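You operate a simulated robot arm through the tools that you are given. There is no shell and no other tool. Be economical: measure what you need, move in short steps, check, and stop when the job is done.

The job below is to be done with a simulated two-armed robot. You get a single attempt, and the scene is never put back.

TASK
Pick up the tall jar labelled "PAINT 1" from the top of the quorbeta sack with one hand, pass it to the other hand and put it on the bench in front of the wooden rack. Set down upright: tall jar.

Only the result counts: the job must be done as asked and must still hold three seconds after the hand-in. Knocking over, shifting, dropping, spilling or breaking anything else fails it.

THE ROBOT
Two 7-joint arms with two-finger parallel grippers on one trunk, on a base that drives. Base frame: it is fixed to the floor where the robot stands at the start and does not move with it; the origin is under the middle of the robot, x ahead of it, y to its left, z up; the surface under the hand at the start is at about z = 681. Readings come in mm, degrees, newtons and seconds.
The left shoulder is at the start at [50, 161, 1098], the right one opposite. With the tool pointing down near the work surface each hand reaches from about 100 to 660 mm from the robot's upright axis, wherever it stands, measured 20 degrees to its own side. Places, roughly: bench in front of the wooden rack (42x18 cm) [4220, -1320, 800]. Payload 3.43 kg a hand.
Tool frame (each hand has its own): the origin (TCP) lies between the finger pads and is the grasp point; the fingertips stand 30 mm ahead of it; z points along the fingers, y is the line along which they close. Largest opening 94 mm; finger width 28, thickness 10; the body of the gripper, 50 by 96 mm, starts 55 mm behind the TCP.
Orientation is that of the tool frame in the base frame, as [roll, pitch, yaw] about the fixed x, y, z axes, in that order (R = Rz(yaw) Ry(pitch) Rx(roll)). With the fingers straight down and closing along the base's y, the tool's x points along the base's -x, its y along +y and its z along -z.

THE INTERFACE
- The arms move only by the tool send_rows. It takes "left_motion", "right_motion" or both (then of equal length, played together; a hand with none holds still); each is one flat list of numbers, 7 for each row, row after row: the shift along the tool's x, y, z in units of 500 mm (1.0 is 500 mm), then the turn, a rotation vector about the tool's x, y, z in units of 45 degrees (1.0 is 45 degrees), then the finger opening in mm, from 0 to 94. In form: [tx, ty, tz, wx, wy, wz, fingers, tx, ty, tz, wx, wy, wz, fingers, ...]. A call has 1 to 20 rows; each row is the pose to reach, as a shift and turn from the pose commanded when the call began, along the tool's axes at that moment. A call with a number of a shift or a turn outside -1 to 1 is refused whole. A row lasts 0.2 s, in which the tool goes at most 50 mm and 8.6 degrees; a call with a longer step from one row to the next is refused whole, and so is a gripper value outside its range. Where a pose cannot be reached the arm comes as near as it can. A force on the tool above 40 N (or 10 N above the force at the start of the call, whichever is more), or a blocked arm, ends the call early, and 0.2 s more pass. The fingers move at their own pace (about 45 mm/s each) and stop on an object; they squeeze with about 34 N. The grip force told is the motor's: it shows also when the fingers shut on nothing. Time passes only in rows, and 0.2 s behind the last, so rows that repeat a pose let the fingers close. It gives the time, the measured TCP pose, the force on the tool (base axes), the opening and the grip force at its end, in the units of the frame above (readings bear some noise), with the torque about the TCP (base axes, N m) and any sound that the robot's microphone picked up, and new pictures: "pictures" is both (left out), scene, wrist or none (wrist: the cameras of the hands that moved).
- Cameras (640 x 400 px; columns grow to the right, rows downward): "scene" is now at [114.5, -9.7, 1220.6]; the picture's right is [-0.10, -1.00, 0.00], its down [-0.64, 0.06, -0.76] and it looks along [0.76, -0.07, -0.65] (base axes); focal length 250 px, centre (320, 200). "left" rides on the left gripper at [76, -14, -102] in its tool frame; the picture's right is [0.18, 0.98, 0.00], its down [-0.75, 0.14, -0.64] and it looks along [-0.63, 0.12, 0.77] (tool axes); focal length 243 px, centre (320, 200). "right" rides on the right gripper at [76, 14, -103] in its tool frame; the picture's right is [-0.18, 0.98, 0.00], its down [-0.75, -0.14, -0.64] and it looks along [-0.63, -0.12, 0.77] (tool axes); focal length 243 px, centre (320, 200). There is no depth. A picture from a camera that has moved, and an enlarged one, comes with that camera's place and axes in the base frame and with its lens. The place of the scene camera against the robot may be out by one fixed shift of up to 18 mm in any direction.
- slide_trunk(by): slides the trunk up (or, below 0, down) by that many mm; the arms and the scene camera ride with it, the base frame stays. It gives what a move gives, with no picture.
- base_move(legs): drives the robot by 1 to 6 legs, each [ahead, left, turn to the left] in mm, mm and degrees, along the robot's own axes; the way and the turn of a leg run together, so that a leg with both is an arc; at most 1500 mm and 180 degrees a leg. The arms and the cameras ride along, it lands a little off, and it stops where it bumps. It gives what a move gives, and a new picture of the scene camera.
- head_to(pan, tilt): turns the head with the scene camera to pan (to the left, within 80 degrees either way) and tilt (down, from -29 to 69), counted from straight ahead of the robot. It gives what a move gives, and a new picture of the scene camera.
- enlarge(camera, box): a new picture of the part [left, top, right, bottom] of that camera's present view, enlarged. No time passes.
- close_job(): hands the job in; it is judged then, once.

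Go step by step. Nothing tells you exact positions but the pictures and the camera data: compare them with the known pose of the tool, close in by small moves and look again before you grip or let go. The budget is 120 turns and 260 pictures, counting those below and the enlarged ones. Unless the task says otherwise, let go and move clear before handing in, and close with one line.

The tools are called after ">>>" as name(argument=value, ...) on one line, values as JSON. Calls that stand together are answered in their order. send_rows: Moves the arms, as the interface text tells. Its arguments: {"type":"object","properties":{"left_motion":{"type":"array","items":{"type":"number"}},"right_motion":{"type":"array","items":{"type":"number"}},"pictures":{"type":"string","enum":["both","scene","wrist","none"]}},"required":[]} The other tools are called the same way: slide_trunk (by) slides the trunk up or down; base_move (legs) drives the base; head_to (pan, tilt) turns the head that bears the scene camera; enlarge (camera, box) takes an enlarged picture of a part of a camera's view; close_job () hands the job in.

At the start:

```text
t: 0.0
left_eef_pos: [436.1, 184.7, 967.8]
left_tool_rot: [-180.0, 0.0, 180.0]
left_force: [0.5, -0.4, 0.6]
left_torque: [-0.01, -0.03, -0.01]
left_width: 94.0
left_gripper_force: 0.1
right_eef_pos: [491.2, -237.0, 965.5]
right_tool_rot: [-179.9, 0.1, 179.9]
right_force: [-1.2, 0.1, -0.8]
right_torque: [0.0, -0.02, -0.03]
right_width: 94.1
right_gripper_force: 0.1
trunk travel left (down, up): [-125.0, 142.0]
robot x, y, heading: [-0.4, 1.3, 0.2]
head pan, tilt: [-5.6, 40.3]
```

scene: 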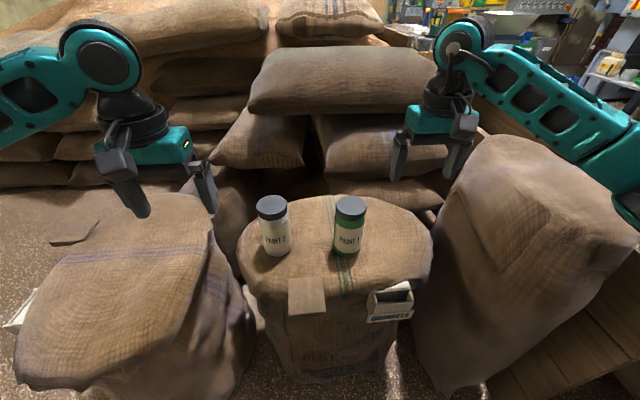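
right: 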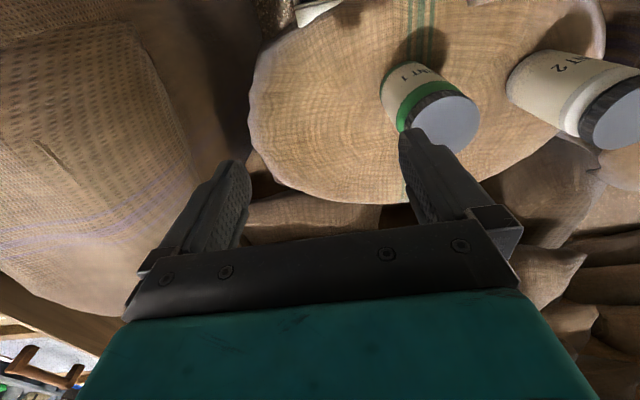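
left: 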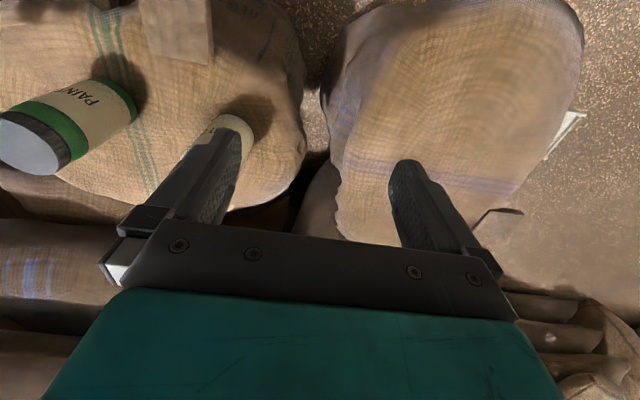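

I see two jars on the middle sack; the right one (green) seems to be "PAINT 1". I'll enlarge to confirm the labels.

>>> enlarge(camera="scene", box=[230, 180, 440, 330])

>>> enlarge(camera="right", box=[340, 0, 640, 190])

```text
2.67 times, centred on (335, 255) of scene
camera zoom: at [114.5, -9.7, 1220.6], right [-0.1, -1.0, 0.0], down [-0.64, 0.06, -0.76], along [0.76, -0.07, -0.65], focal length 667 px, centre (280, 53)
```

zoom: 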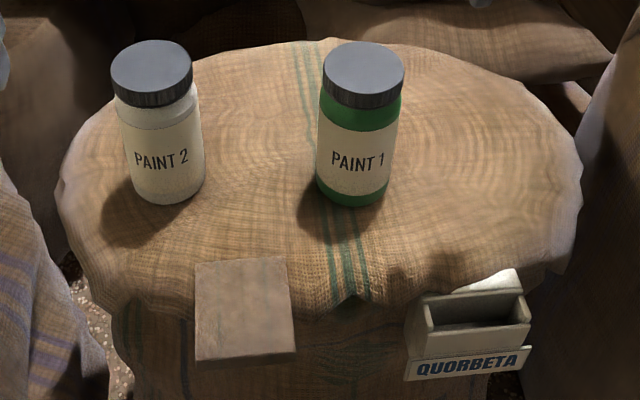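

```text
2.11 times, centred on (490, 95) of right
camera zoom: at [416.9, -223.1, 1067.2], right [0.18, 0.98, 0.0], down [0.75, -0.14, 0.64], along [0.63, -0.12, -0.77], focal length 511 px, centre (-38, 421)
```

zoom: 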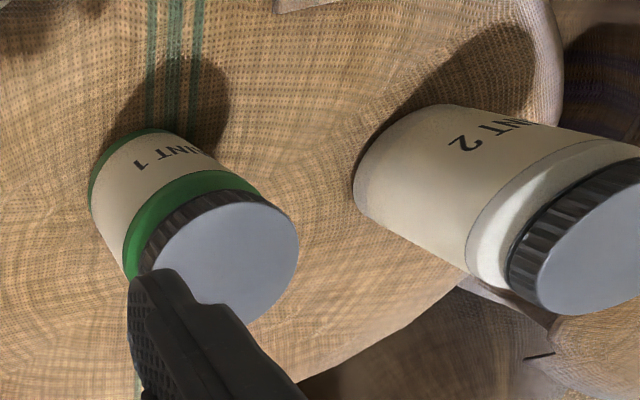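

PAINT 1 is the green jar at about (532, -119), with its top at z≈835 and its base at z≈690. I'll move the right hand above it and check the alignment there.

>>> send_rows(right_motion=[-0.027, 0.079, 0, 0, 0, 0, 94, -0.054, 0.157, 0, 0, 0, 0, 94, -0.082, 0.236, 0, 0, 0, 0, 94, -0.082, 0.236, 0, 0, 0, 0, 94])

```text
t: 1.0
left_eef_pos: [434.8, 183.5, 968.7]
left_tool_rot: [180.0, 0.0, -180.0]
left_force: [-0.3, 0.0, 0.3]
left_torque: [-0.01, 0.03, 0.0]
left_width: 94.0
left_gripper_force: 0.0
right_eef_pos: [533.6, -119.1, 966.0]
right_tool_rot: [-180.0, 0.0, 179.9]
right_force: [0.7, -0.5, 0.3]
right_torque: [-0.04, -0.01, 0.02]
right_width: 94.0
right_gripper_force: 0.0
trunk travel left (down, up): [-125.0, 142.0]
robot x, y, heading: [-1.6, -3.5, -0.1]
head pan, tilt: [-5.6, 40.3]
camera scene: at [114.5, -9.8, 1220.6], right [-0.1, -1.0, 0.0], down [-0.64, 0.06, -0.76], along [0.76, -0.08, -0.65], focal length 250 px, centre (320, 200)
camera right: at [458.1, -104.7, 1067.3], right [0.18, 0.98, 0.0], down [0.75, -0.14, 0.64], along [0.63, -0.12, -0.77], focal length 243 px, centre (320, 200)
```

scene: 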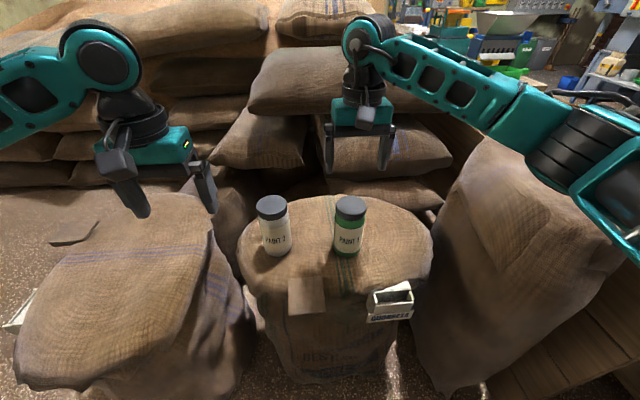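
right: 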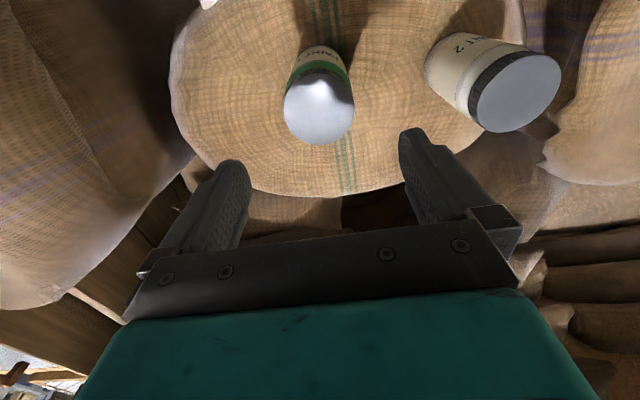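

Lid centre triangulates to about (537, -120.5, 832). I'll shift slightly, descend to just above the lid and look again.

>>> send_rows(right_motion=[-0.007, -0.003, 0.06, 0, 0, 0, 94, -0.007, -0.003, 0.12, 0, 0, 0, 94, -0.007, -0.003, 0.18, 0, 0, 0, 94, -0.007, -0.003, 0.18, 0, 0, 0, 94])

```text
t: 2.0
left_eef_pos: [435.1, 183.7, 969.5]
left_tool_rot: [180.0, 0.0, -180.0]
left_force: [-0.2, 1.3, -0.3]
left_torque: [0.02, 0.01, 0.01]
left_width: 94.2
left_gripper_force: 0.0
right_eef_pos: [536.2, -120.6, 875.7]
right_tool_rot: [180.0, 0.0, 180.0]
right_force: [1.2, -0.1, 0.3]
right_torque: [0.03, -0.01, -0.01]
right_width: 93.7
right_gripper_force: 0.0
trunk travel left (down, up): [-125.0, 142.0]
robot x, y, heading: [-0.6, 0.8, -0.1]
head pan, tilt: [-5.6, 40.3]
camera scene: at [114.5, -9.7, 1220.6], right [-0.1, -1.0, 0.0], down [-0.64, 0.06, -0.76], along [0.76, -0.07, -0.65], focal length 250 px, centre (320, 200)
camera right: at [460.7, -107.0, 976.5], right [0.18, 0.98, 0.0], down [0.75, -0.14, 0.64], along [0.63, -0.12, -0.77], focal length 243 px, centre (320, 200)
```

scene: 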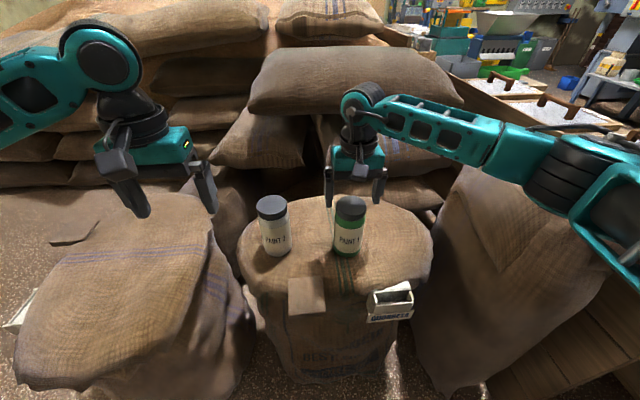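
right: 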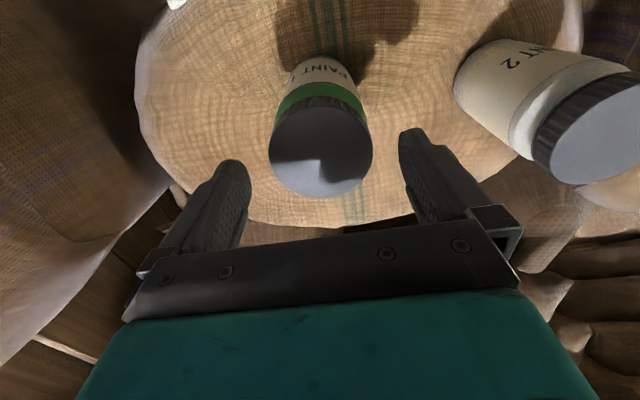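

Centred at (535, -121). I'll descend around the jar and close.

>>> send_rows(right_motion=[0, 0, 0.06, 0, 0, 0, 94, 0, 0, 0.12, 0, 0, 0, 94, 0, -0.001, 0.17, 0, 0, 0, 94, 0, -0.001, 0.17, 0, 0, 0, 94])

```text
t: 3.0
left_eef_pos: [436.3, 184.2, 968.7]
left_tool_rot: [-180.0, 0.0, -180.0]
left_force: [-0.3, 0.7, 0.3]
left_torque: [0.01, 0.01, 0.0]
left_width: 93.6
left_gripper_force: 0.0
right_eef_pos: [537.4, -120.7, 790.6]
right_tool_rot: [-180.0, 0.0, -180.0]
right_force: [0.2, 0.2, 0.2]
right_torque: [0.02, -0.01, 0.03]
right_width: 93.8
right_gripper_force: 0.1
trunk travel left (down, up): [-125.0, 142.0]
robot x, y, heading: [0.3, 1.5, 0.1]
head pan, tilt: [-5.6, 40.3]
camera scene: at [114.5, -9.7, 1220.6], right [-0.1, -1.0, 0.0], down [-0.64, 0.06, -0.76], along [0.76, -0.07, -0.65], focal length 250 px, centre (320, 200)
camera right: at [461.6, -106.5, 892.6], right [0.18, 0.98, 0.0], down [0.75, -0.14, 0.64], along [0.63, -0.12, -0.77], focal length 243 px, centre (320, 200)
```

scene: 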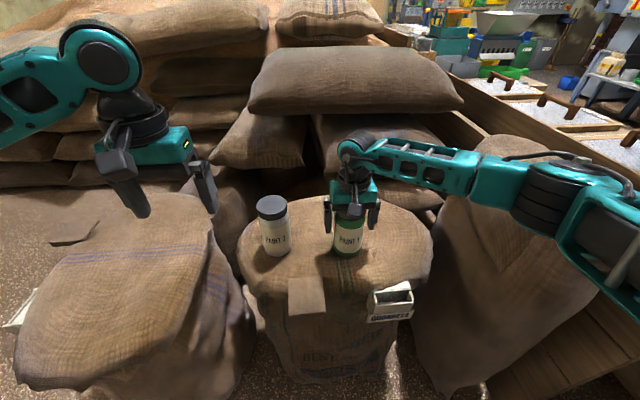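
right: 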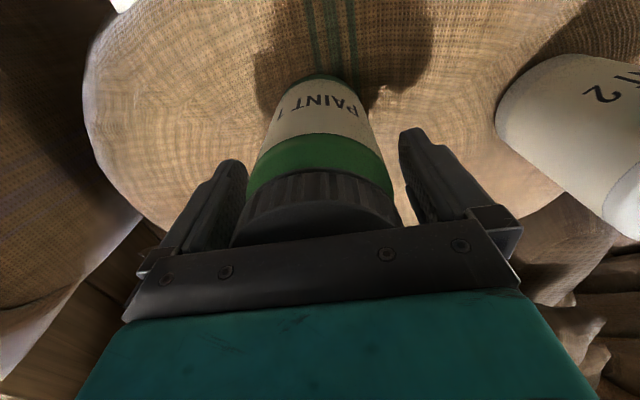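

The fingers straddle the jar without contact. Closing now.

>>> send_rows(right_motion=[0, 0, 0, 0, 0, 0, 60, 0, 0, 0, 0, 0, 0, 60, 0, 0, 0, 0, 0, 0, 60, 0, 0, 0, 0, 0, 0, 60], pictures="wrist")

```text
t: 4.0
left_eef_pos: [435.6, 184.5, 968.6]
left_tool_rot: [180.0, 0.0, -179.9]
left_force: [0.0, -0.6, 0.0]
left_torque: [0.01, 0.02, 0.01]
left_width: 94.1
left_gripper_force: 0.1
right_eef_pos: [538.2, -119.7, 790.0]
right_tool_rot: [180.0, 0.0, 179.9]
right_force: [-0.2, -2.2, -0.9]
right_torque: [-0.03, 0.0, 0.01]
right_width: 73.6
right_gripper_force: 33.7
trunk travel left (down, up): [-125.0, 142.0]
robot x, y, heading: [1.8, 3.8, -0.0]
head pan, tilt: [-5.6, 40.3]
camera right: at [461.7, -106.9, 892.9], right [0.18, 0.98, 0.0], down [0.75, -0.14, 0.64], along [0.63, -0.12, -0.77], focal length 243 px, centre (320, 200)
```

right: 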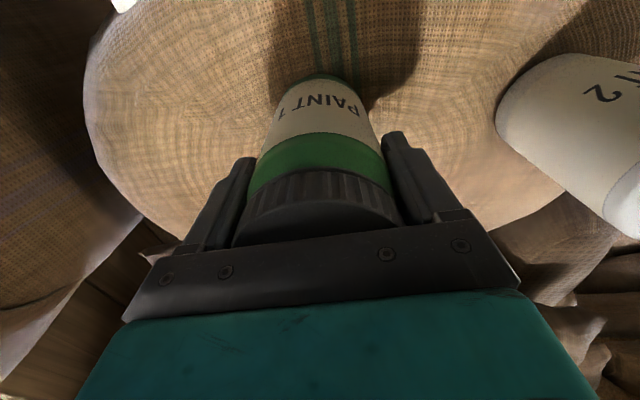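

Gripped at 73.6 mm with 34 N. Lifting straight up.

>>> send_rows(right_motion=[0, 0, -0.02, 0, 0, 0, 55, 0, 0, -0.06, 0, 0, 0, 55, 0, 0, -0.12, 0, 0, 0, 55, 0, 0, -0.18, 0, 0, 0, 55, 0, 0, -0.24, 0, 0, 0, 55, 0, 0, -0.3, 0, 0, 0, 55, 0, 0, -0.34, 0, 0, 0, 55, 0, 0, -0.36, 0, 0, 0, 55, 0, 0, -0.36, 0, 0, 0, 55])

```text
t: 6.0
left_eef_pos: [435.9, 184.0, 967.9]
left_tool_rot: [-180.0, 0.0, 180.0]
left_force: [0.7, -0.6, 0.0]
left_torque: [0.01, -0.02, 0.01]
left_width: 93.8
left_gripper_force: 0.0
right_eef_pos: [536.5, -121.7, 970.8]
right_tool_rot: [-180.0, 0.0, 180.0]
right_force: [0.2, 0.0, -6.2]
right_torque: [-0.02, -0.05, -0.01]
right_width: 74.0
right_gripper_force: 34.7
trunk travel left (down, up): [-125.0, 142.0]
robot x, y, heading: [-2.9, 1.6, 0.0]
head pan, tilt: [-5.6, 40.3]
camera scene: at [115.0, -9.9, 1220.5], right [-0.1, -1.0, 0.0], down [-0.64, 0.06, -0.76], along [0.76, -0.07, -0.65], focal length 250 px, centre (320, 200)
camera right: at [461.4, -107.2, 1072.7], right [0.18, 0.98, 0.0], down [0.75, -0.14, 0.64], along [0.63, -0.12, -0.77], focal length 243 px, centre (320, 200)
```

scene: 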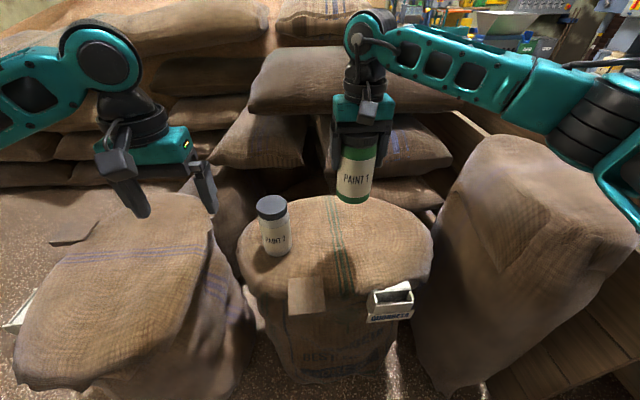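
right: 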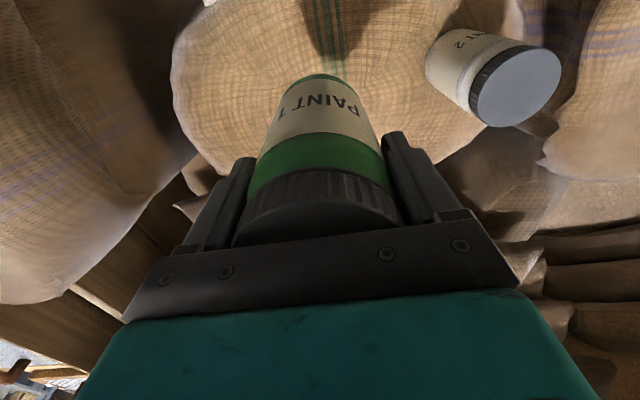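

The jar is held (~0.6 kg). The plan is for the left hand to come from behind, fingers forward and 35° down, and take the jar's lower part. I'll centre the right hand and start pitching the left.

>>> send_rows(right_motion=[0, 0.03, -0.01, 0, 0, 0, 55, 0, 0.06, -0.02, 0, 0, 0, 55, 0, 0.09, -0.03, 0, 0, 0, 55, 0, 0.12, -0.04, 0, 0, 0, 55, 0, 0.15, -0.05, 0, 0, 0, 55, 0, 0.163, -0.06, 0, 0, 0, 55, 0, 0.163, -0.06, 0, 0, 0, 55], left_motion=[0.01, 0, 0, 0, -0.17, 0, 94, 0.02, 0, 0, 0, -0.34, 0, 94, 0.03, 0, 0, 0, -0.51, 0, 94, 0.04, 0, 0, 0, -0.68, 0, 94, 0.05, 0, 0, 0, -0.85, 0, 94, 0.06, 0, 0, 0, -1.0, 0, 94, 0.06, 0, 0, 0, -1.0, 0, 94])

```text
t: 7.6
left_eef_pos: [405.1, 183.4, 968.9]
left_tool_rot: [-179.9, 45.1, -179.9]
left_force: [-0.2, 0.0, 0.5]
left_torque: [0.0, 0.01, -0.01]
left_width: 94.0
left_gripper_force: 0.1
right_eef_pos: [538.1, -38.8, 1000.7]
right_tool_rot: [-179.9, 0.0, -180.0]
right_force: [0.2, 0.4, -5.7]
right_torque: [0.01, 0.01, 0.01]
right_width: 73.5
right_gripper_force: 34.1
trunk travel left (down, up): [-125.0, 142.0]
robot x, y, heading: [7.0, 1.2, -0.3]
head pan, tilt: [-5.6, 40.3]
camera scene: at [115.0, -9.8, 1220.5], right [-0.1, -1.0, 0.0], down [-0.64, 0.06, -0.76], along [0.76, -0.07, -0.65], focal length 250 px, centre (320, 200)
camera right: at [462.0, -24.9, 1102.8], right [0.18, 0.98, 0.0], down [0.75, -0.14, 0.64], along [0.63, -0.12, -0.77], focal length 243 px, centre (320, 200)
camera left: at [278.5, 169.3, 987.1], right [-0.13, 0.98, -0.13], down [0.08, 0.14, 0.99], along [0.99, 0.12, -0.09], focal length 243 px, centre (320, 200)
```

scene: 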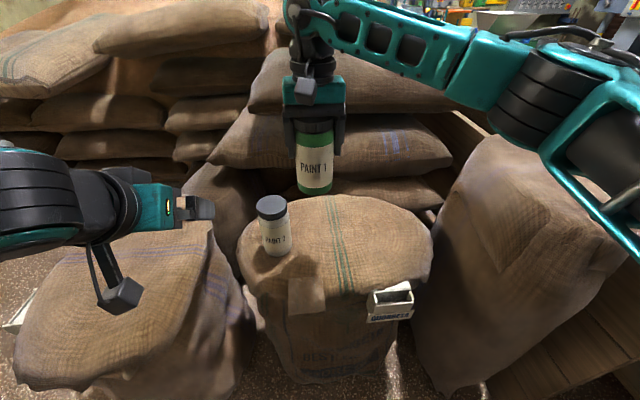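
right: 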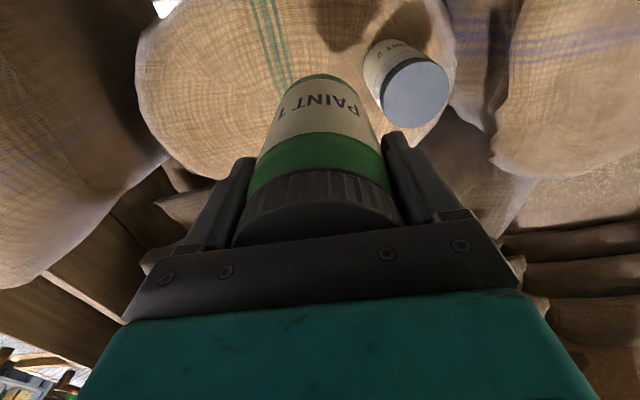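
left: 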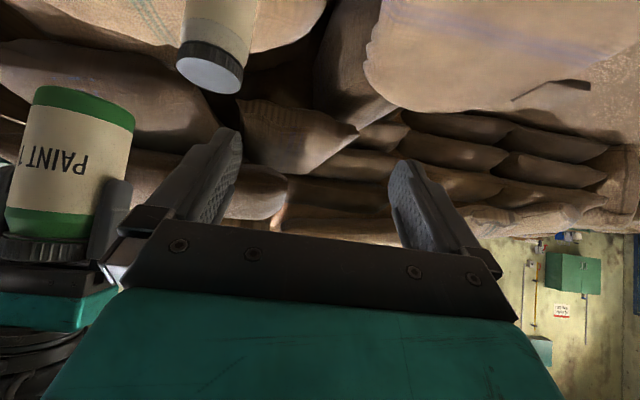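

Jar bottom measures ≈104 mm below the right TCP. Now I'll bring the left hand behind the jar, at 68 mm below the right TCP, and finish the pitch.

>>> send_rows(left_motion=[0.01, -0.08, 0.01, 0, -0.08, 0, 94, 0.02, -0.16, 0.02, 0, -0.16, 0, 94, 0.03, -0.24, 0.03, 0, -0.222, 0, 94, 0.04, -0.32, 0.04, 0, -0.222, 0, 94, 0.051, -0.39, 0.051, 0, -0.222, 0, 94, 0.051, -0.447, 0.051, 0, -0.222, 0, 94, 0.051, -0.447, 0.051, 0, -0.222, 0, 94])

```text
t: 9.2
left_eef_pos: [407.9, -38.8, 930.7]
left_tool_rot: [-179.9, 55.0, -180.0]
left_force: [0.5, 0.0, 0.3]
left_torque: [0.01, -0.02, -0.03]
left_width: 94.0
left_gripper_force: 0.1
right_eef_pos: [537.7, -39.7, 1000.3]
right_tool_rot: [180.0, -0.1, 180.0]
right_force: [-0.1, 0.6, -5.7]
right_torque: [0.02, 0.02, -0.01]
right_width: 73.7
right_gripper_force: 33.9
trunk travel left (down, up): [-125.0, 142.0]
robot x, y, heading: [2.6, -4.1, 0.1]
head pan, tilt: [-5.6, 40.3]
camera scene: at [115.0, -9.8, 1220.5], right [-0.1, -1.0, 0.0], down [-0.64, 0.06, -0.76], along [0.76, -0.07, -0.65], focal length 250 px, centre (320, 200)
camera left: at [278.2, -54.9, 928.6], right [-0.11, 0.98, -0.15], down [-0.09, 0.14, 0.99], along [0.99, 0.12, 0.08], focal length 243 px, centre (320, 200)
```

scene: 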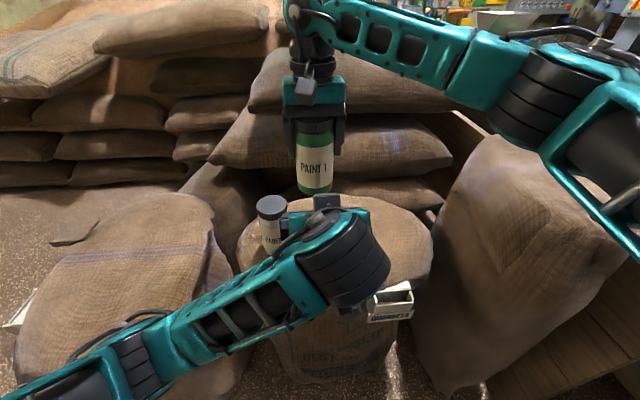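
left: 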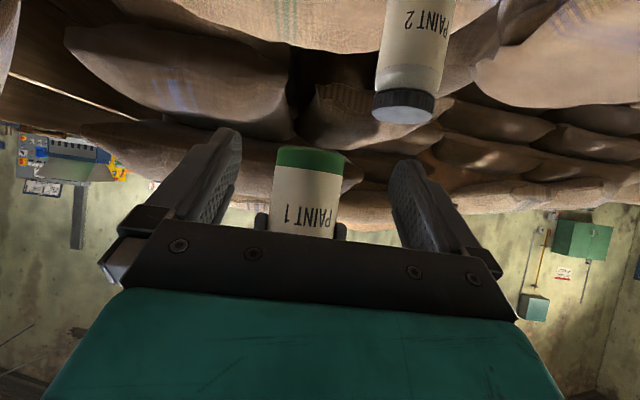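

Aligned in y within a few mm. I'll advance horizontally so the left fingers straddle the jar's lower part, then check.

>>> send_rows(left_motion=[-0.03, -0.002, 0.041, 0, 0, 0, 94, -0.061, -0.002, 0.082, 0, 0, 0, 94, -0.091, -0.002, 0.124, 0, 0, 0, 94, -0.122, -0.002, 0.165, 0, 0, 0, 94, -0.152, -0.002, 0.206, 0, 0, 0, 94, -0.152, -0.002, 0.206, 0, 0, 0, 94])

>>> enlarge(camera="scene", box=[230, 60, 420, 210])

```text
t: 10.6
left_eef_pos: [531.0, -43.2, 934.5]
left_tool_rot: [-179.7, 54.8, 179.7]
left_force: [-5.3, 0.4, -3.5]
left_torque: [0.01, -0.38, 0.07]
left_width: 93.9
left_gripper_force: 0.0
right_eef_pos: [541.8, -42.4, 1001.4]
right_tool_rot: [180.0, 0.8, 179.4]
right_force: [5.3, -0.3, -3.7]
right_torque: [0.03, 0.12, -0.04]
right_width: 73.5
right_gripper_force: 33.9
trunk travel left (down, up): [-125.0, 142.0]
robot x, y, heading: [0.3, 0.9, -0.0]
head pan, tilt: [-5.6, 40.3]
stopped in row 6 (left hand): the force on the tool passed its limit at 42 N (the readings are from after the stop); the commanded pose is now the measured one
camera scene: at [115.1, -9.8, 1220.5], right [-0.1, -1.0, 0.0], down [-0.64, 0.06, -0.76], along [0.76, -0.07, -0.65], focal length 250 px, centre (320, 200)
camera left: at [403.3, -56.7, 931.9], right [-0.1, 0.98, -0.15], down [-0.09, 0.14, 0.99], along [0.99, 0.11, 0.07], focal length 243 px, centre (320, 200)
```

scene: 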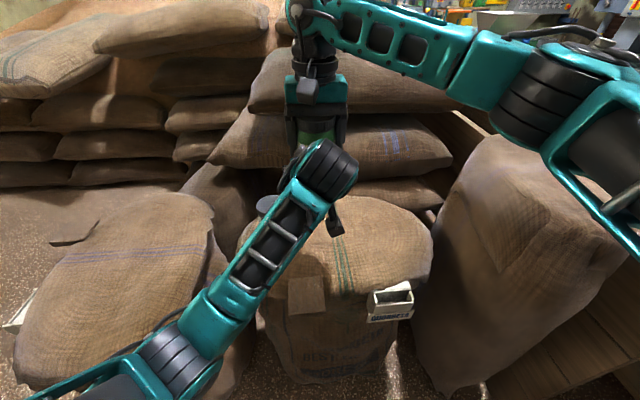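
left: 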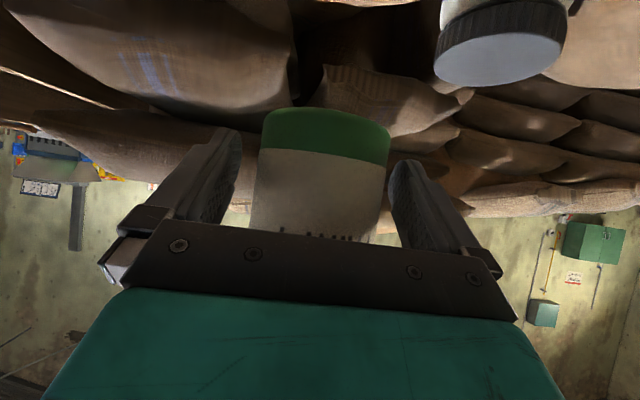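

```text
2.67 times, centred on (325, 135) of scene
camera zoom: at [115.1, -9.8, 1220.5], right [-0.1, -1.0, 0.0], down [-0.64, 0.06, -0.76], along [0.76, -0.07, -0.65], focal length 667 px, centre (307, 373)
```

zoom: 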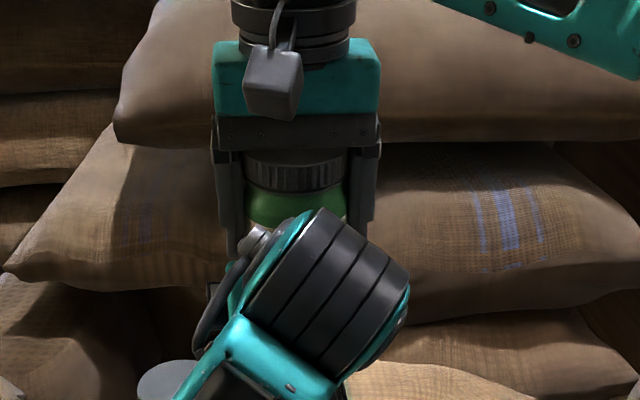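

The left palm's upper edge touched the jar lightly because I advanced about 6 mm too deep. I'll back off 5 mm and check the forces.

>>> send_rows(left_motion=[0.0057, 0, -0.0082, 0, 0, 0, 94, 0.0057, 0, -0.0082, 0, 0, 0, 94], right_motion=[0, 0, 0, 0, 0, 0, 55, 0, 0, 0, 0, 0, 0, 55])

```text
t: 11.2
left_eef_pos: [526.2, -43.0, 936.0]
left_tool_rot: [-179.8, 54.9, 179.8]
left_force: [-0.4, -0.4, 0.1]
left_torque: [-0.01, -0.01, 0.01]
left_width: 93.8
left_gripper_force: 0.1
right_eef_pos: [542.0, -41.8, 1000.9]
right_tool_rot: [-179.9, 0.6, 179.4]
right_force: [-0.1, -0.4, -5.1]
right_torque: [0.0, 0.06, -0.04]
right_width: 73.6
right_gripper_force: 34.4
trunk travel left (down, up): [-125.0, 142.0]
robot x, y, heading: [-3.5, 2.5, 0.2]
head pan, tilt: [-5.6, 40.3]
camera scene: at [115.0, -9.8, 1220.5], right [-0.1, -1.0, 0.0], down [-0.64, 0.06, -0.76], along [0.76, -0.07, -0.65], focal length 250 px, centre (320, 200)
camera right: at [465.0, -27.2, 1102.5], right [0.2, 0.98, 0.0], down [0.74, -0.15, 0.65], along [0.64, -0.12, -0.76], focal length 243 px, centre (320, 200)
camera left: at [398.4, -56.4, 932.4], right [-0.1, 0.98, -0.15], down [-0.09, 0.14, 0.99], along [0.99, 0.11, 0.08], focal length 243 px, centre (320, 200)
```

scene: 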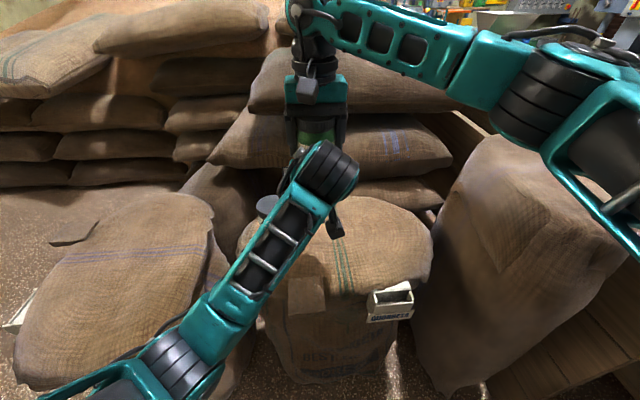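
right: 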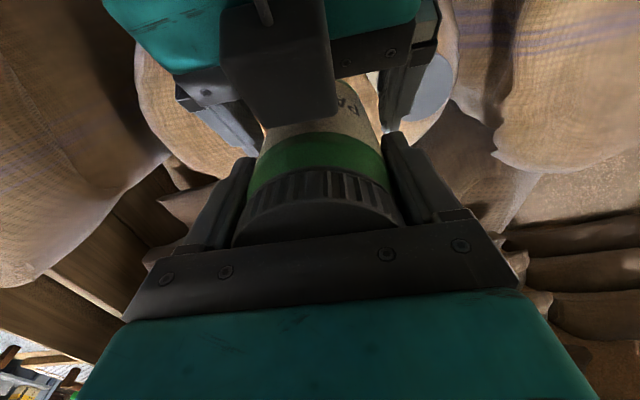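
left: 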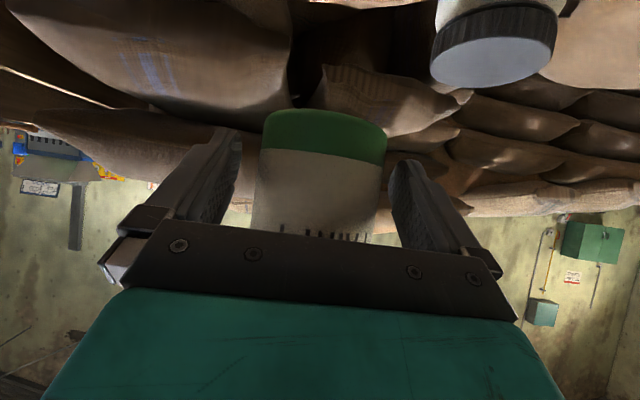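

No contact now. I'll advance 4 mm (12 mm short of the jar axis, still clear of the palm) and close the left fingers.

>>> send_rows(left_motion=[-0.0046, 0.002, 0.0066, 0, 0, 0, 94, -0.0046, 0.002, 0.0066, 0, 0, 0, 94, -0.0046, 0.002, 0.0066, 0, 0, 0, 55, -0.0046, 0.002, 0.0066, 0, 0, 0, 55, -0.0046, 0.002, 0.0066, 0, 0, 0, 55, -0.0046, 0.002, 0.0066, 0, 0, 0, 55], right_motion=[0, 0, 0, 0, 0, 0, 55, 0, 0, 0, 0, 0, 0, 55, 0, 0, 0, 0, 0, 0, 55, 0, 0, 0, 0, 0, 0, 55, 0, 0, 0, 0, 0, 0, 55, 0, 0, 0, 0, 0, 0, 55], pictures="wrist")

```text
t: 12.6
left_eef_pos: [529.9, -41.8, 936.0]
left_tool_rot: [-179.8, 54.9, 179.7]
left_force: [1.1, -0.7, -0.9]
left_torque: [-0.04, 0.06, 0.03]
left_width: 74.6
left_gripper_force: 33.7
right_eef_pos: [543.3, -41.4, 1002.4]
right_tool_rot: [179.8, 0.7, 179.3]
right_force: [-1.7, 0.3, -5.2]
right_torque: [0.06, 0.1, -0.05]
right_width: 73.7
right_gripper_force: 34.5
trunk travel left (down, up): [-125.0, 142.0]
robot x, y, heading: [0.1, 1.7, -0.2]
head pan, tilt: [-5.6, 40.3]
camera right: at [465.0, -27.2, 1102.8], right [0.2, 0.98, 0.0], down [0.74, -0.15, 0.65], along [0.64, -0.12, -0.76], focal length 243 px, centre (320, 200)
camera left: at [402.4, -55.5, 932.1], right [-0.1, 0.98, -0.15], down [-0.09, 0.14, 0.99], along [0.99, 0.11, 0.08], focal length 243 px, centre (320, 200)
```

right: 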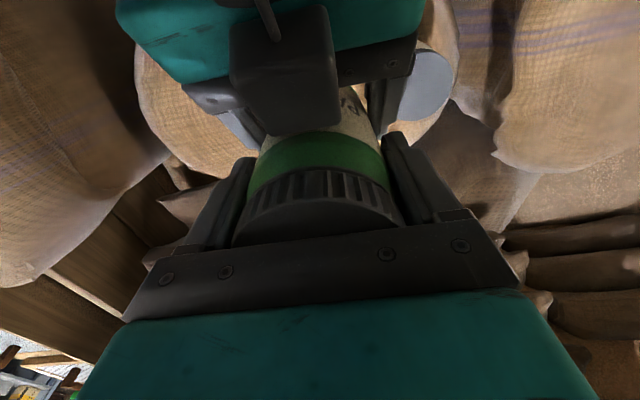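
left: 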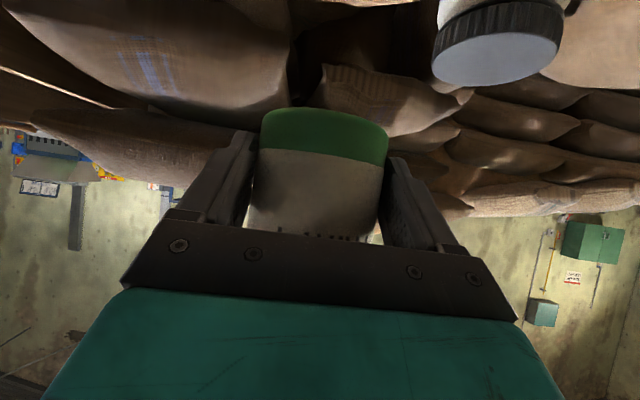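

Both hands hold the jar. I'll open the right hand and lift it straight up while the left stays still.

>>> send_rows(right_motion=[0, 0, 0, 0, 0, 0, 94, 0, 0, 0, 0, 0, 0, 94, 0, 0, 0, 0, 0, 0, 94, 0, 0, -0.03, 0, 0, 0, 94, 0, 0, -0.08, 0, 0, 0, 94, 0, 0, -0.15, 0, 0, 0, 94, 0, 0, -0.2, 0, 0, 0, 94, 0, 0, -0.2, 0, 0, 0, 94], left_motion=[0, 0, 0, 0, 0, 0, 55, 0, 0, 0, 0, 0, 0, 55, 0, 0, 0, 0, 0, 0, 55, 0, 0, 0, 0, 0, 0, 55, 0, 0, 0, 0, 0, 0, 55, 0, 0, 0, 0, 0, 0, 55, 0, 0, 0, 0, 0, 0, 55, 0, 0, 0, 0, 0, 0, 55])

```text
t: 14.4
left_eef_pos: [530.8, -42.0, 934.8]
left_tool_rot: [-179.8, 54.9, 179.7]
left_force: [-0.5, -0.4, 0.3]
left_torque: [-0.03, 0.07, 0.05]
left_width: 74.5
left_gripper_force: 33.8
right_eef_pos: [540.9, -42.4, 1101.4]
right_tool_rot: [179.9, 0.6, 179.4]
right_force: [-1.0, -0.1, -0.8]
right_torque: [-0.02, 0.0, -0.01]
right_width: 94.0
right_gripper_force: 0.0
trunk travel left (down, up): [-125.0, 142.0]
robot x, y, heading: [3.1, 2.5, 0.3]
head pan, tilt: [-5.6, 40.3]
camera scene: at [115.0, -9.8, 1220.5], right [-0.1, -1.0, 0.0], down [-0.64, 0.06, -0.76], along [0.76, -0.07, -0.65], focal length 250 px, centre (320, 200)
camera right: at [463.7, -26.7, 1203.2], right [0.2, 0.98, 0.0], down [0.74, -0.15, 0.65], along [0.64, -0.12, -0.76], focal length 243 px, centre (320, 200)
camera left: at [402.4, -55.5, 932.1], right [-0.1, 0.98, -0.15], down [-0.09, 0.14, 0.99], along [0.99, 0.11, 0.08], focal length 243 px, centre (320, 200)
```

scene: 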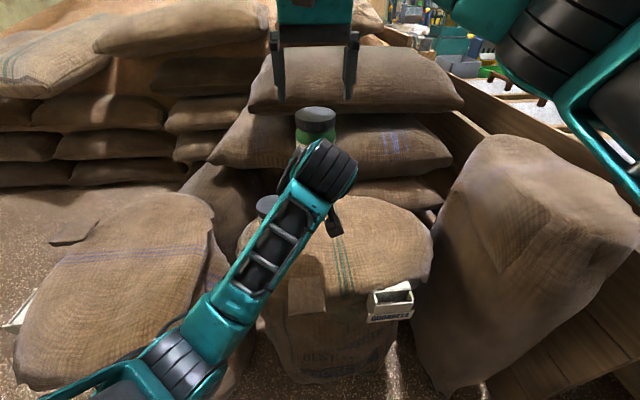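
right: 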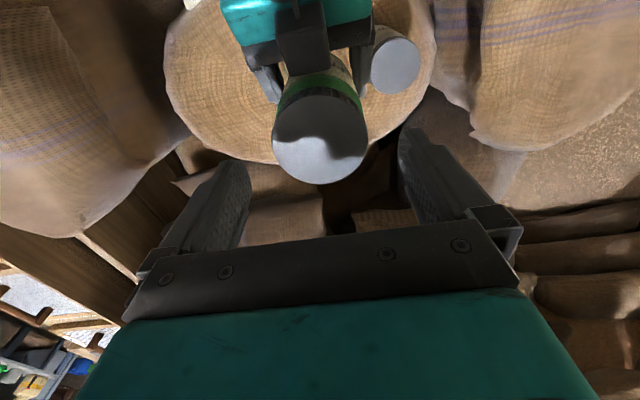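
left: 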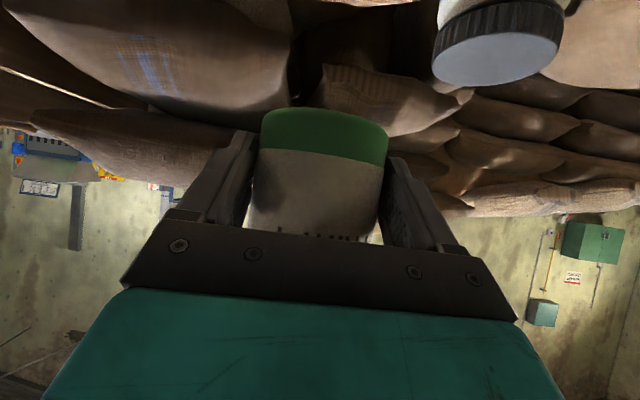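

The left hand holds the jar alone. I'll raise and retract the left hand, move the right hand aside, and then look toward the bench.

>>> send_rows(right_motion=[0.04, -0.07, 0, 0, 0, 0, 94, 0.08, -0.14, 0, 0, 0, 0, 94, 0.12, -0.21, 0, 0, 0, 0, 94, 0.16, -0.28, 0, 0, 0, 0, 94, 0.2, -0.35, 0, 0, 0, 0, 94, 0.2, -0.38, 0, 0, 0, 0, 94], left_motion=[0, 0, -0.02, 0, 0, 0, 55, 0, 0, -0.06, 0, 0, 0, 55, 0, 0.03, -0.1, 0, 0, 0, 55, 0, 0.07, -0.15, 0, 0, 0, 55, 0, 0.11, -0.2, 0, 0, 0, 55, 0, 0.12, -0.2, 0, 0, 0, 55], pictures="none")

>>> head_to(pan=-25, tilt=12)

```text
t: 15.8
left_eef_pos: [449.7, 19.9, 995.8]
left_tool_rot: [179.9, 55.3, 179.6]
left_force: [0.0, 0.3, -6.5]
left_torque: [-0.02, 0.06, -0.01]
left_width: 74.6
left_gripper_force: 33.7
right_eef_pos: [439.3, -232.2, 1100.6]
right_tool_rot: [179.9, 0.8, 179.4]
right_force: [-0.4, 0.4, -0.5]
right_torque: [0.02, -0.02, -0.02]
right_width: 94.1
right_gripper_force: 0.1
trunk travel left (down, up): [-125.0, 142.0]
robot x, y, heading: [-0.5, 4.6, 0.1]
head pan, tilt: [-5.6, 40.3]
```

```text
t: 16.8
left_eef_pos: [450.5, 18.8, 994.4]
left_tool_rot: [180.0, 55.3, 179.6]
left_force: [-0.1, 0.1, -6.1]
left_torque: [-0.02, 0.08, 0.0]
left_width: 74.2
left_gripper_force: 33.7
right_eef_pos: [438.4, -230.8, 1100.6]
right_tool_rot: [179.9, 0.7, 179.3]
right_force: [0.6, -0.1, -0.6]
right_torque: [-0.02, 0.02, 0.02]
right_width: 94.0
right_gripper_force: 0.0
trunk travel left (down, up): [-125.0, 142.0]
robot x, y, heading: [-1.2, -3.3, 0.1]
head pan, tilt: [-25.0, 12.0]
camera scene: at [115.1, -40.8, 1265.3], right [-0.42, -0.91, 0.0], down [-0.19, 0.09, -0.98], along [0.89, -0.41, -0.21], focal length 250 px, centre (320, 200)
```

scene: 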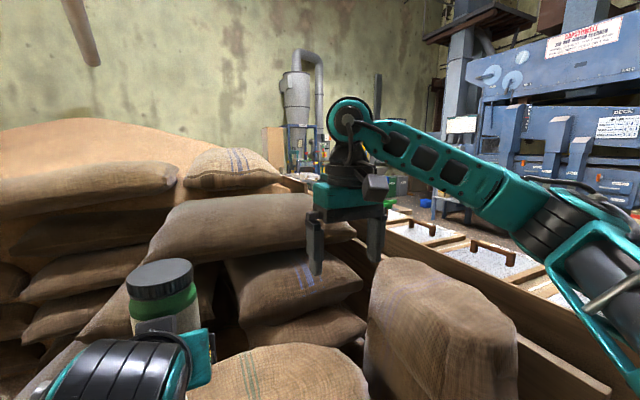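

I hold the jar in the left hand (6 N weight). The bench should be near pixel (287,174), so I'll enlarge there.

>>> enlarge(camera="scene", box=[240, 100, 440, 225])

>>> head_to(pan=-60, tilt=30)

>>> head_to(pan=20, tilt=25)

```text
3.20 times, centred on (340, 162) of scene
camera zoom: at [115.1, -40.8, 1265.3], right [-0.42, -0.91, 0.0], down [-0.19, 0.09, -0.98], along [0.89, -0.41, -0.21], focal length 800 px, centre (256, 320)
```

zoom: 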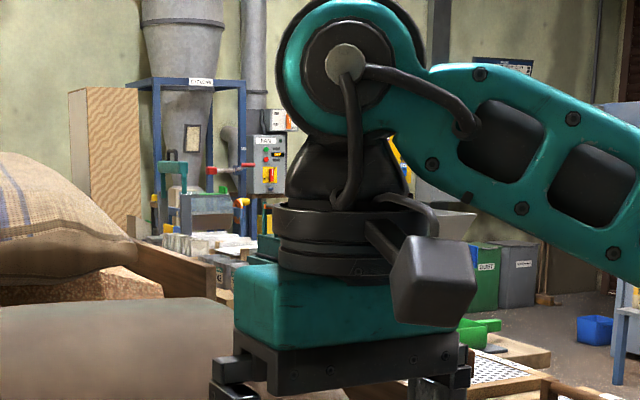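

```text
t: 17.8
left_eef_pos: [450.9, 18.7, 996.0]
left_tool_rot: [-179.9, 55.3, 179.8]
left_force: [0.4, -0.5, -5.3]
left_torque: [0.01, 0.1, 0.01]
left_width: 74.7
left_gripper_force: 34.0
right_eef_pos: [439.1, -230.1, 1100.5]
right_tool_rot: [180.0, 0.6, 179.3]
right_force: [0.1, -0.1, 0.7]
right_torque: [0.0, -0.01, 0.01]
right_width: 93.9
right_gripper_force: 0.1
trunk travel left (down, up): [-125.0, 142.0]
robot x, y, heading: [-0.9, 2.4, 0.1]
head pan, tilt: [-60.0, 30.0]
camera scene: at [75.8, -79.7, 1236.4], right [-0.87, -0.5, 0.0], down [-0.25, 0.43, -0.87], along [0.43, -0.75, -0.5], focal length 250 px, centre (320, 200)
```

scene: 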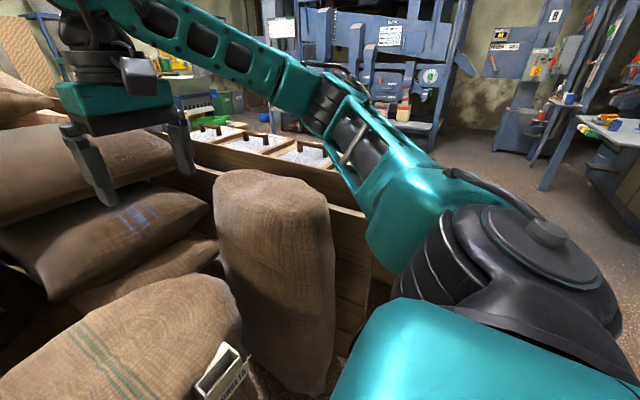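

```text
t: 19.3
left_eef_pos: [449.9, 18.2, 996.3]
left_tool_rot: [-179.8, 55.4, 179.7]
left_force: [0.1, 0.5, -5.6]
left_torque: [-0.03, 0.09, 0.01]
left_width: 74.4
left_gripper_force: 34.3
right_eef_pos: [439.2, -231.2, 1101.1]
right_tool_rot: [179.8, 0.7, 179.4]
right_force: [-0.1, 0.6, -0.7]
right_torque: [0.0, 0.01, 0.03]
right_width: 94.2
right_gripper_force: 0.1
trunk travel left (down, up): [-125.0, 142.0]
robot x, y, heading: [-0.5, -0.9, -0.2]
head pan, tilt: [20.0, 25.0]
camera scene: at [117.1, 30.0, 1244.3], right [0.34, -0.94, 0.0], down [-0.4, -0.14, -0.91], along [0.85, 0.31, -0.42], focal length 250 px, centre (320, 200)
```

scene: 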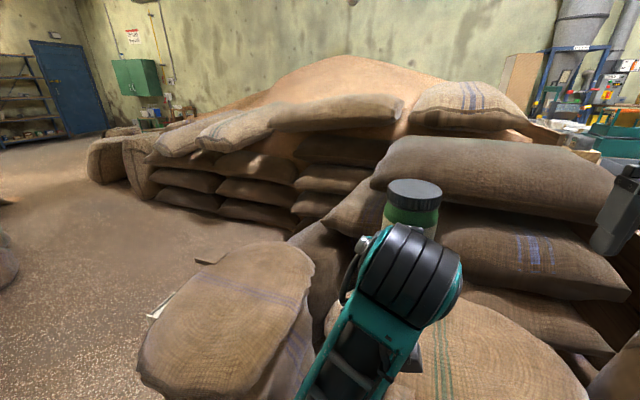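

A wooden bin wall lies between us and the bench area. I'll back away, turn right, and look along the route.

>>> base_move(legs=[[-500, 0, 0], [0, 0, -60]])

>>> send_rows(right_motion=[0.04, 0, 0.08, 0, 0, 0, 94, 0.08, 0, 0.16, 0, 0, 0, 94, 0.12, 0, 0.24, 0, 0, 0, 94, 0.16, 0, 0.32, 0, 0, 0, 94, 0.2, 0, 0.4, 0, 0, 0, 94, 0.24, 0, 0.46, 0, 0, 0, 94], pictures="none")

>>> head_to(pan=0, tilt=20)

```text
t: 21.5
left_eef_pos: [96.6, 21.0, 995.3]
left_tool_rot: [179.9, 55.2, 179.6]
left_force: [0.2, 0.8, -6.3]
left_torque: [-0.01, 0.11, -0.03]
left_width: 74.3
left_gripper_force: 34.0
right_eef_pos: [85.6, -231.0, 1099.7]
right_tool_rot: [179.9, 0.6, 179.2]
right_force: [0.2, -0.5, 0.8]
right_torque: [-0.04, -0.01, 0.0]
right_width: 94.3
right_gripper_force: 0.0
trunk travel left (down, up): [-125.0, 142.0]
robot x, y, heading: [-354.9, 0.5, 0.0]
head pan, tilt: [20.0, 25.0]
stopped in leg 1: the robot was blocked; the commanded pose is now the measured one
camera scene: at [-236.2, 30.2, 1244.4], right [0.34, -0.94, 0.0], down [-0.4, -0.14, -0.91], along [0.85, 0.31, -0.42], focal length 250 px, centre (320, 200)
```

scene: 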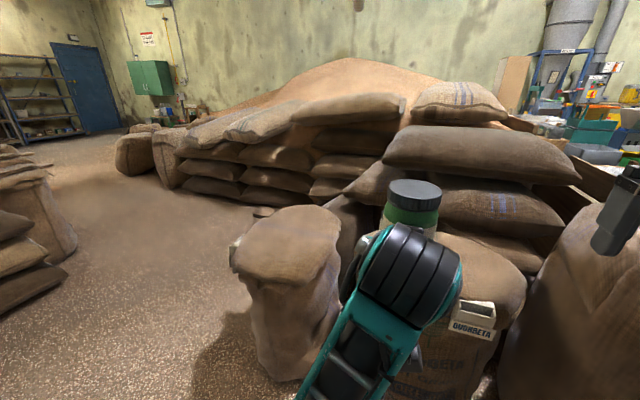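

```text
t: 22.9
left_eef_pos: [96.6, 17.6, 996.4]
left_tool_rot: [-180.0, 55.3, 179.7]
left_force: [-0.3, -0.8, -6.2]
left_torque: [0.01, 0.09, 0.0]
left_width: 74.5
left_gripper_force: 33.9
right_eef_pos: [-31.7, -229.8, 869.4]
right_tool_rot: [180.0, 0.7, 179.3]
right_force: [0.4, -0.3, 1.2]
right_torque: [0.0, -0.02, -0.03]
right_width: 93.9
right_gripper_force: 0.1
trunk travel left (down, up): [-125.0, 142.0]
robot x, y, heading: [-355.6, -3.3, -0.1]
head pan, tilt: [20.0, 25.0]
```

```text
t: 23.8
left_eef_pos: [96.1, 18.2, 995.9]
left_tool_rot: [-180.0, 55.2, 179.8]
left_force: [-0.6, 0.5, -5.9]
left_torque: [-0.02, 0.08, 0.01]
left_width: 74.2
left_gripper_force: 34.5
right_eef_pos: [-31.0, -230.3, 869.1]
right_tool_rot: [-179.9, 0.6, 179.3]
right_force: [0.8, -0.2, -1.1]
right_torque: [-0.01, 0.0, 0.01]
right_width: 93.9
right_gripper_force: 0.0
trunk travel left (down, up): [-125.0, 142.0]
robot x, y, heading: [-350.0, 0.4, 0.2]
head pan, tilt: [0.0, 20.0]
camera scene: at [-229.5, -1.3, 1252.3], right [0.0, -1.0, 0.0], down [-0.34, 0.0, -0.94], along [0.94, 0.0, -0.34], focal length 250 px, centre (320, 200)
```

scene: 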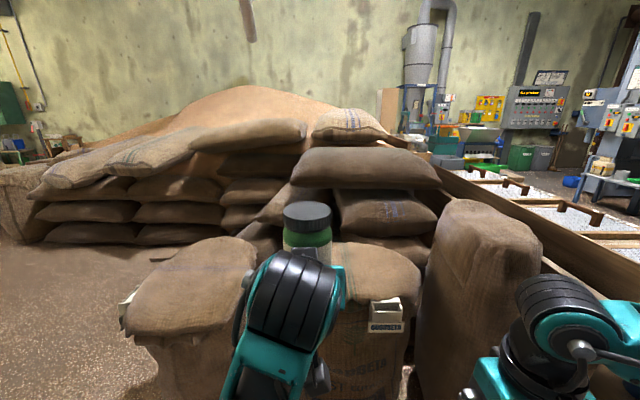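

The base was stopped by something behind. I'll come 40 mm off it and look right before turning.

>>> base_move(legs=[[40, 0, 0]])

>>> head_to(pan=-50, tilt=20)

>>> head_to(pan=-80, tilt=50)

>>> head_to(pan=80, tilt=40)

```text
t: 24.6
left_eef_pos: [138.3, 18.9, 995.4]
left_tool_rot: [-180.0, 55.3, 179.7]
left_force: [-0.2, 0.3, -5.6]
left_torque: [-0.01, 0.13, -0.01]
left_width: 74.3
left_gripper_force: 33.9
right_eef_pos: [9.0, -229.0, 869.4]
right_tool_rot: [179.9, 0.5, 179.3]
right_force: [-0.4, 0.1, -1.3]
right_torque: [0.0, 0.04, -0.01]
right_width: 94.1
right_gripper_force: 0.0
trunk travel left (down, up): [-125.0, 142.0]
robot x, y, heading: [-314.1, -0.2, -0.1]
head pan, tilt: [0.0, 20.0]
camera scene: at [-189.1, -1.4, 1252.3], right [0.0, -1.0, 0.0], down [-0.34, 0.0, -0.94], along [0.94, 0.0, -0.34], focal length 250 px, centre (320, 200)
```

scene: 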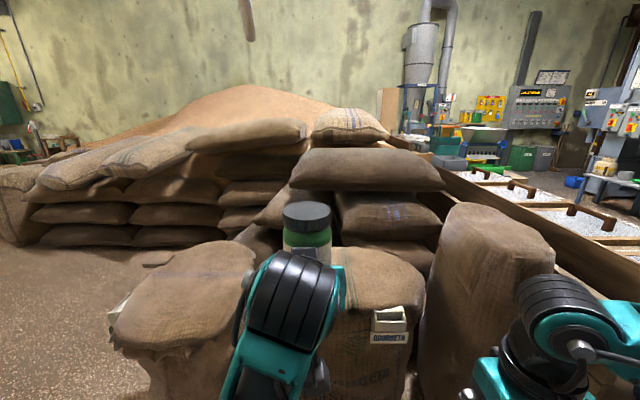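

```text
t: 25.8
left_eef_pos: [137.9, 18.5, 995.5]
left_tool_rot: [180.0, 55.2, 179.7]
left_force: [0.2, 0.2, -5.9]
left_torque: [-0.01, 0.11, 0.0]
left_width: 74.4
left_gripper_force: 34.1
right_eef_pos: [8.2, -230.8, 868.2]
right_tool_rot: [180.0, 0.6, 179.3]
right_force: [-0.3, -0.3, -0.5]
right_torque: [0.02, 0.03, 0.04]
right_width: 94.2
right_gripper_force: 0.1
trunk travel left (down, up): [-125.0, 142.0]
robot x, y, heading: [-314.4, 3.3, 0.2]
head pan, tilt: [-50.0, 20.0]
camera scene: at [-222.7, -72.7, 1252.4], right [-0.77, -0.64, 0.0], down [-0.22, 0.26, -0.94], along [0.6, -0.72, -0.34], focal length 250 px, centre (320, 200)
```

scene: 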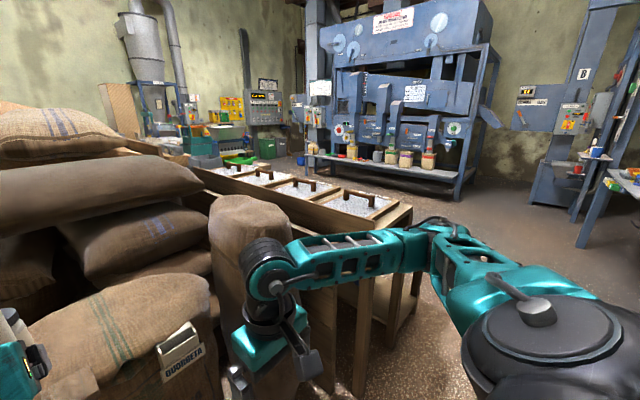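

```text
t: 26.8
left_eef_pos: [137.8, 18.9, 996.8]
left_tool_rot: [-179.9, 55.3, 179.6]
left_force: [0.4, -0.5, -6.2]
left_torque: [0.02, 0.07, -0.04]
left_width: 74.3
left_gripper_force: 33.9
right_eef_pos: [8.9, -230.0, 867.4]
right_tool_rot: [179.9, 0.6, 179.3]
right_force: [-0.8, 0.6, 0.2]
right_torque: [-0.02, 0.02, 0.0]
right_width: 93.9
right_gripper_force: 0.2
trunk travel left (down, up): [-125.0, 142.0]
robot x, y, heading: [-312.6, 3.0, -0.1]
head pan, tilt: [-80.0, 50.0]
camera scene: at [-269.2, -77.2, 1206.9], right [-0.98, -0.17, 0.0], down [-0.13, 0.75, -0.64], along [0.11, -0.63, -0.77], focal length 250 px, centre (320, 200)
```

scene: 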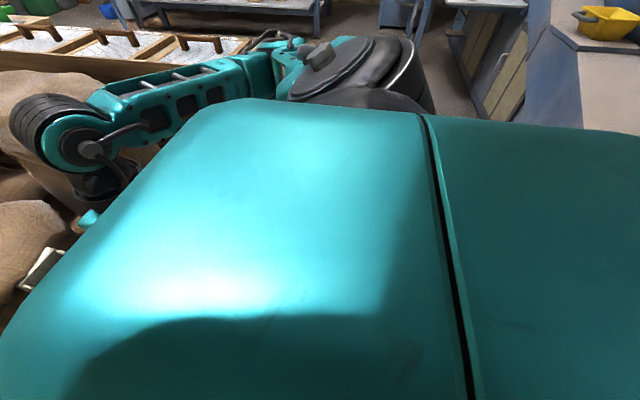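

```text
t: 29.2
left_eef_pos: [137.4, 20.1, 995.1]
left_tool_rot: [-180.0, 55.3, 179.7]
left_force: [0.8, -0.4, -5.7]
left_torque: [0.01, 0.08, 0.01]
left_width: 74.2
left_gripper_force: 33.8
right_eef_pos: [8.7, -228.7, 869.3]
right_tool_rot: [179.9, 0.6, 179.3]
right_force: [-0.4, 0.6, -0.4]
right_torque: [0.02, 0.05, 0.0]
right_width: 93.7
right_gripper_force: 0.2
trunk travel left (down, up): [-125.0, 142.0]
robot x, y, heading: [-312.8, 0.5, -0.0]
head pan, tilt: [80.0, 40.0]
camera scene: at [-267.9, 82.3, 1221.0], right [0.98, -0.17, 0.0], down [-0.11, -0.63, -0.77], along [0.13, 0.75, -0.64], focal length 250 px, centre (320, 200)
```

scene: 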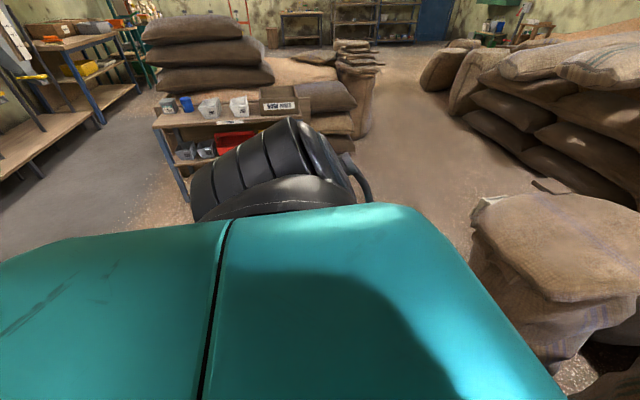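

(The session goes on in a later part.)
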